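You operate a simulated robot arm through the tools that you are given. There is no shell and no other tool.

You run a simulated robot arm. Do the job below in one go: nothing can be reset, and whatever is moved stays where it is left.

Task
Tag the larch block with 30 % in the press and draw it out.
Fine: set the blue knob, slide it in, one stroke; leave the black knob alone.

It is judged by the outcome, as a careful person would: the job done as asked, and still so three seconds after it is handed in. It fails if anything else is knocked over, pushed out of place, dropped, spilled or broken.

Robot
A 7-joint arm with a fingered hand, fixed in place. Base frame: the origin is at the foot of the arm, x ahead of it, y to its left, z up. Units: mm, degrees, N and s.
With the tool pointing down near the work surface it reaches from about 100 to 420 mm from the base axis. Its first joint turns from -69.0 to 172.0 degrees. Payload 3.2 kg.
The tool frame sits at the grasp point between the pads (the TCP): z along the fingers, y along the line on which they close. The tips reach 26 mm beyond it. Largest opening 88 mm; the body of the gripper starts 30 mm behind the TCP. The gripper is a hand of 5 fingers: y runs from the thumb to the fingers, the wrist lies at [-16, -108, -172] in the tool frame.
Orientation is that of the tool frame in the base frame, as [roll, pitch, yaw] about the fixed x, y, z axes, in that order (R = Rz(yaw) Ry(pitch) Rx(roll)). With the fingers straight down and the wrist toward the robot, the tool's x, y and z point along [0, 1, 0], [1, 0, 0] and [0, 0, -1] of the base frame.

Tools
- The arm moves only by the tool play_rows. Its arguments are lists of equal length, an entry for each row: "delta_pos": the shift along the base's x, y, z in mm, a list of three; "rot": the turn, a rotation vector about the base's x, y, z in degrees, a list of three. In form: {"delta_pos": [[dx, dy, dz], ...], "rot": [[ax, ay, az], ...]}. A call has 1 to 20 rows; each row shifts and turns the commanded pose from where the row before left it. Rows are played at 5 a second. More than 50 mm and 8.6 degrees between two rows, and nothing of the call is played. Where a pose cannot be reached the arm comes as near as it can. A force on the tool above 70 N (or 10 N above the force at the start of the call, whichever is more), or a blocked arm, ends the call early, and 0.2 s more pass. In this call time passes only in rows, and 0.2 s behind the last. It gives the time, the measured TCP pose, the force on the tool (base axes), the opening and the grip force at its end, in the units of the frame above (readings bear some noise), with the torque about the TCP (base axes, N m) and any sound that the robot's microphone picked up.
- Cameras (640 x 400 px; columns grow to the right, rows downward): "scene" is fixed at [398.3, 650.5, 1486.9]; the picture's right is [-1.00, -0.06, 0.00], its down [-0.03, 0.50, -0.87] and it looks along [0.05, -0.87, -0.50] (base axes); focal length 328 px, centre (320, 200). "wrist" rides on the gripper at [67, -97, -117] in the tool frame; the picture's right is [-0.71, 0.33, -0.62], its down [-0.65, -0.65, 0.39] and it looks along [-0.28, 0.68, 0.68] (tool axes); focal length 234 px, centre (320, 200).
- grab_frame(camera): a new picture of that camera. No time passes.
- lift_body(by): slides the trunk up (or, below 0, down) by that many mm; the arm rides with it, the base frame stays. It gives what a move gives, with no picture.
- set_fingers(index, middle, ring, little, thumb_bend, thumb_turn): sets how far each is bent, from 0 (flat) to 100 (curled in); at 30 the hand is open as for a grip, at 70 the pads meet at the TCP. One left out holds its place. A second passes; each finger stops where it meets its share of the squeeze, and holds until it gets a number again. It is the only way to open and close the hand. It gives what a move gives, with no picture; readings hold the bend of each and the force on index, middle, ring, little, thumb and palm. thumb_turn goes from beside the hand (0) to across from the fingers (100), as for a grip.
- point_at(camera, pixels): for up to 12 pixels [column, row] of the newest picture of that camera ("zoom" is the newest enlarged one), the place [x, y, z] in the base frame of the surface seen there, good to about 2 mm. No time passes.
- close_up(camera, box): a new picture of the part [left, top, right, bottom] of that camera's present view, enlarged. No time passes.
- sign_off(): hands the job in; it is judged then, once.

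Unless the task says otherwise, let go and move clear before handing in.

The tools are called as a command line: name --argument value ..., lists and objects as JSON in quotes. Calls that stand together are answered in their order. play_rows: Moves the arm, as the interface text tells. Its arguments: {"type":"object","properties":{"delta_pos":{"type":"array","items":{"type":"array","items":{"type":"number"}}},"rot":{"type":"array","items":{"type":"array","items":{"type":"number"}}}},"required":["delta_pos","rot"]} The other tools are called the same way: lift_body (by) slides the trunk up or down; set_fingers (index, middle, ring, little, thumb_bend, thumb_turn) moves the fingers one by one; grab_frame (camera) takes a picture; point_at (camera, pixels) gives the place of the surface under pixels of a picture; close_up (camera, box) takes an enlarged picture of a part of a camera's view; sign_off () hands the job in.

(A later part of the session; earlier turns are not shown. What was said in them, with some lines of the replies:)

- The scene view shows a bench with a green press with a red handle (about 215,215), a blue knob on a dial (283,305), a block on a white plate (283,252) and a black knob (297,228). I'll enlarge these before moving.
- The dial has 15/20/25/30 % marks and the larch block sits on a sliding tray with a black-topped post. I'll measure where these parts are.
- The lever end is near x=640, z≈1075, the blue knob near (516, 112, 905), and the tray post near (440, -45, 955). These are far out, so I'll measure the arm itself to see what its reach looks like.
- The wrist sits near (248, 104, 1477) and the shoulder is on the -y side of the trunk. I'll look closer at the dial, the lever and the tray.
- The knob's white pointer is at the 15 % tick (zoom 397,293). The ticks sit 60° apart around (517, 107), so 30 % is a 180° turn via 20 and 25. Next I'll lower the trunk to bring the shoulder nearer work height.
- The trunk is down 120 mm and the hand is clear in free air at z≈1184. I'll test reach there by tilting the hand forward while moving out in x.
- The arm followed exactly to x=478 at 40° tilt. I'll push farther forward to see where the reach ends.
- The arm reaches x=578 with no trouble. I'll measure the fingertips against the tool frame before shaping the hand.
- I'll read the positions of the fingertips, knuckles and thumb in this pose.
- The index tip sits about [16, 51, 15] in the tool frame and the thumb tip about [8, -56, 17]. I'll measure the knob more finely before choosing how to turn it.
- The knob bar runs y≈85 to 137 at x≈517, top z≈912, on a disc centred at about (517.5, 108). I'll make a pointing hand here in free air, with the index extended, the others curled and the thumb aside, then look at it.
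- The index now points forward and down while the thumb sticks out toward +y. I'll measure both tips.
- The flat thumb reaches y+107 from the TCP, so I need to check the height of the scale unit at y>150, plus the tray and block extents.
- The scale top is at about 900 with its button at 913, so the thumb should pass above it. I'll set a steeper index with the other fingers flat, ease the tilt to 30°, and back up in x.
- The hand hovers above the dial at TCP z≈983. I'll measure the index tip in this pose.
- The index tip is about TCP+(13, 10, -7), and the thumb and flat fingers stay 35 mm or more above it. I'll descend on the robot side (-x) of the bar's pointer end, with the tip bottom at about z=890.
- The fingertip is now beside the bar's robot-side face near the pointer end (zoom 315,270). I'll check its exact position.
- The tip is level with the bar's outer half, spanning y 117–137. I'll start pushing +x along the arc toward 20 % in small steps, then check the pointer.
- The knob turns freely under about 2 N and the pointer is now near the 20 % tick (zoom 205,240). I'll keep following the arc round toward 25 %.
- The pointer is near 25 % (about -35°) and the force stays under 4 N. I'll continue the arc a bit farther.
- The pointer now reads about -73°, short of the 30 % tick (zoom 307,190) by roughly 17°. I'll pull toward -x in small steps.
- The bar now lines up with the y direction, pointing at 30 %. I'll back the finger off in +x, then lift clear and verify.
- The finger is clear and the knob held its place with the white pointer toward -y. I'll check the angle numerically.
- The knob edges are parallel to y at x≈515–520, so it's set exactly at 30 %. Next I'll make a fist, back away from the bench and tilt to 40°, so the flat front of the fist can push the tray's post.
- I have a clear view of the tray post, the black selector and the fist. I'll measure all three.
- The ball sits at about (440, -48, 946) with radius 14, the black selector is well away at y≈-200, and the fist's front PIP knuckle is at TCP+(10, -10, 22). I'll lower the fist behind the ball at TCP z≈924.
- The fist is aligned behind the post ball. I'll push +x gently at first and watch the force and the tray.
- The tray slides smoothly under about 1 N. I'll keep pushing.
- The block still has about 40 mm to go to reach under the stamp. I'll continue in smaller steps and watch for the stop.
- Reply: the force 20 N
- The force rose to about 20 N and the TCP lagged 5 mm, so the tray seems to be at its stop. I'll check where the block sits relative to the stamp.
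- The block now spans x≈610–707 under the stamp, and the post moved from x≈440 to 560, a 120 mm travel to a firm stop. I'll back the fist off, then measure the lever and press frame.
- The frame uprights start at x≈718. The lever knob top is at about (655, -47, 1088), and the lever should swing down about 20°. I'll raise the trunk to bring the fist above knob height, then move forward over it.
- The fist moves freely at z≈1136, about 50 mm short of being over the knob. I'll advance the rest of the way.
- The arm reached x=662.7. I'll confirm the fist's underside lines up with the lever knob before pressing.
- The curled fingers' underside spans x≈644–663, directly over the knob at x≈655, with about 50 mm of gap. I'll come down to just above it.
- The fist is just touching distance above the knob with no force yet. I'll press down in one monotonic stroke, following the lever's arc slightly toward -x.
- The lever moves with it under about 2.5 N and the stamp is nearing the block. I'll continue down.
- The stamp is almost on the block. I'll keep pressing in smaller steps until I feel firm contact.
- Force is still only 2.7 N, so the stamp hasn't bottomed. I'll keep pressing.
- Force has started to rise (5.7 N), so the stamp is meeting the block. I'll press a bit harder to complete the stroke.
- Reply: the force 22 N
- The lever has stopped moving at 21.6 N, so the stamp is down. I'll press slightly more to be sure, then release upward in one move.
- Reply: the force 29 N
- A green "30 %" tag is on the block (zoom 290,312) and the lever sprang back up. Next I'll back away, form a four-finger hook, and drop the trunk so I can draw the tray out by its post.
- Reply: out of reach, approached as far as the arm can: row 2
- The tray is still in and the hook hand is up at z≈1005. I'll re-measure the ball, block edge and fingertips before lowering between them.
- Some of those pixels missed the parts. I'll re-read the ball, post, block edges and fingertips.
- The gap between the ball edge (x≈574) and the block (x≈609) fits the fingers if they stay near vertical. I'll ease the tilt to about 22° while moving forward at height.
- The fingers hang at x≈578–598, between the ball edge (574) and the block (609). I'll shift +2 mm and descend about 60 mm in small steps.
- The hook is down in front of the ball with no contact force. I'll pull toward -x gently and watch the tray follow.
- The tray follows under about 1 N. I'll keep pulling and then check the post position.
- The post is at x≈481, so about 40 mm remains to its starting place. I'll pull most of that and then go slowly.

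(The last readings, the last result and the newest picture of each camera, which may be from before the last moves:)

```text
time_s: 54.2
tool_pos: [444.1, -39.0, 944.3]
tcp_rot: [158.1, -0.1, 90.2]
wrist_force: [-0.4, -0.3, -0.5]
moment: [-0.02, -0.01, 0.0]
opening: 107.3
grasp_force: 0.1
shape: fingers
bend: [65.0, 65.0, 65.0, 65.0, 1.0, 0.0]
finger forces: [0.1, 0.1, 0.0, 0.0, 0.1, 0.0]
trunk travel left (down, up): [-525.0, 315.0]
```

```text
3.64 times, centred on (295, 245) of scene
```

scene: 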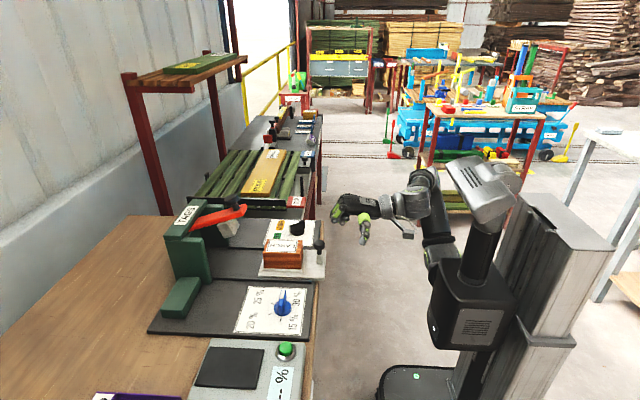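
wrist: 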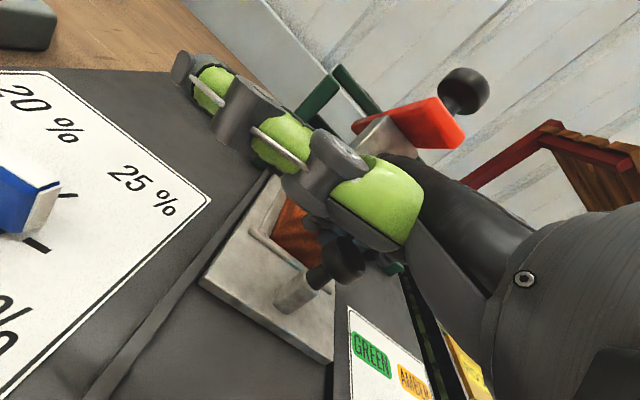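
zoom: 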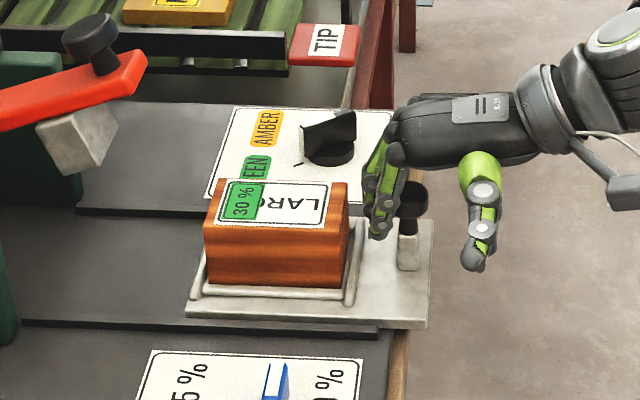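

The contact force dropped to zero near the end, so I'll measure where the tray is now.

close_up --camera "scene" --box '[240, 210, 370, 300]'

point_at --camera "zoom" --pixels '[[390, 185], [395, 190], [382, 245], [382, 195]]'

```text
4.44 times, centred on (305, 255) of scene
```

zoom: 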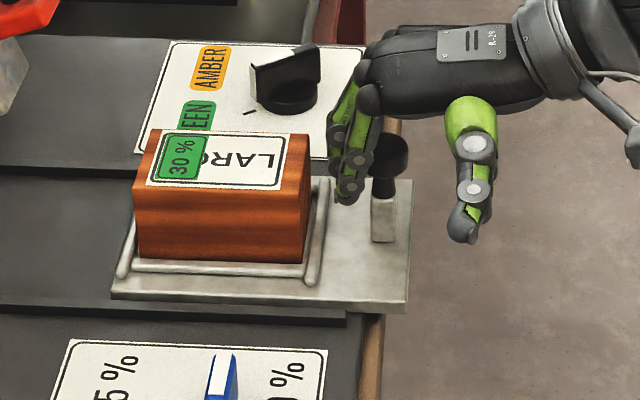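

```text
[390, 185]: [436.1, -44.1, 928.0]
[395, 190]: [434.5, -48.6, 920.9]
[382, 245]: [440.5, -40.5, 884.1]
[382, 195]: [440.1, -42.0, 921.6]
```

The post is back at x≈440.3, its original drawn-out place, with the tagged block on the tray. I'll ease the hook off the ball, lift straight up and retreat.

play_rows --delta_pos '[[4, 0, 0], [2, 0, 5], [0, 0, 15], [0, 0, 20], [0, 0, 25], [0, 0, 25], [-15, 5, 25], [-20, 10, 20], [-25, 10, 10], [-25, 10, 0], [0, 0, 0]]' --rot '[[0, 0, 0], [0, 0, 0], [0, 0, 0], [0, 0, 0], [0, 0, 0], [0, 0, 0], [0, 0, 0], [0, 0, 0], [0, 0, 0], [0, 0, 0], [0, 0, 0]]'

grab_frame --camera "scene"

close_up --camera "scene" --box '[150, 180, 350, 340]'

grab_frame --camera "wrist"

```text
time_s: 56.6
tool_pos: [366.2, -4.1, 1090.2]
tcp_rot: [158.0, 0.0, 90.0]
wrist_force: [-0.7, 1.2, 0.3]
moment: [0.0, 0.01, -0.02]
opening: 107.4
grasp_force: 0.0
shape: fingers
bend: [65.0, 65.0, 65.0, 65.0, 1.0, 0.0]
finger forces: [0.0, 0.0, 0.0, 0.1, 0.0, 0.0]
trunk travel left (down, up): [-525.0, 315.0]
```

```text
taken
```

scene: 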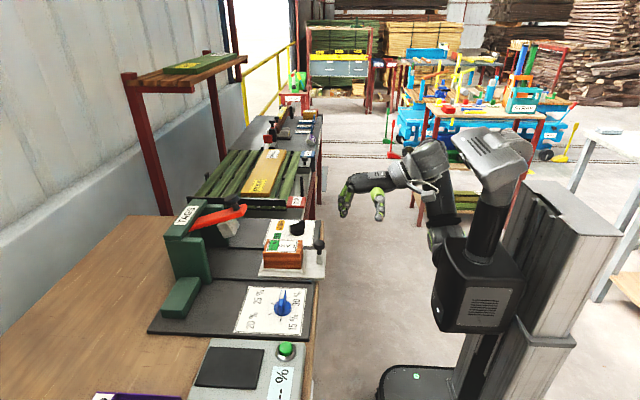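

```text
2.50 times, centred on (250, 260) of scene
```

zoom: 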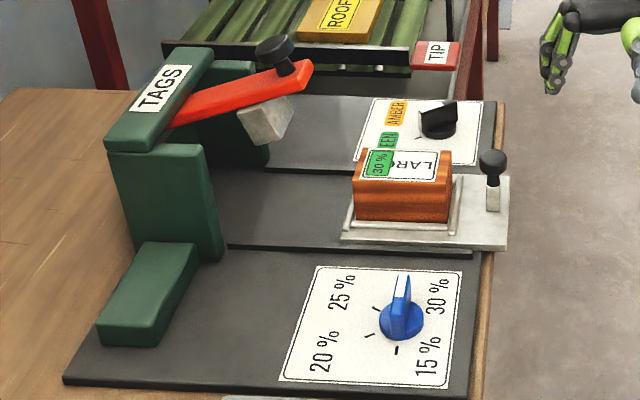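

```text
taken
```

wrist: 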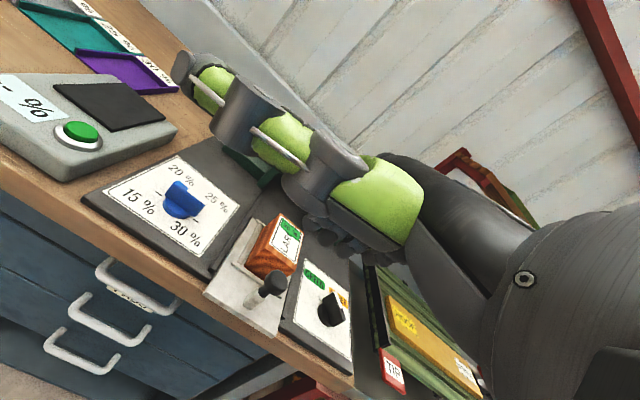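

The tray is drawn out with the larch block on it, the knob is at 30 %, the lever is up, and the black knob looks untouched. I'll take one last close look at the tag and the black knob.

close_up --camera "scene" --box '[250, 210, 335, 285]'

```text
5.33 times, centred on (292, 248) of scene
```

zoom: 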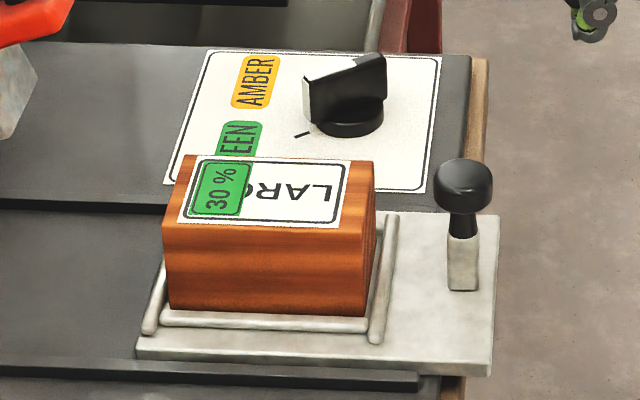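

The block carries a clear green "30 %" tag. The black knob's bar is in the same position as at the start, the tray is out, and the hand is clear and empty, so I'm handing in.

sign_off

```text
The job is handed in.
```

The larch block now carries a green "30 %" tag, and the tray is drawn back out to where it started.

- **Blue knob:** turned from 15 % to 30 % and left there, with the pointer lined up on the mark.
- **Press:** I slid the tray in about 120 mm to its stop and gave the lever one stroke. It bottomed out on the block, and I pressed to about 29 N before releasing. The lever sprang back up.
- **Black knob:** not touched; it looks the same as at the start.

The hand was empty and clear of the bench when I handed in. I saw nothing knocked over or out of place in the final pictures.
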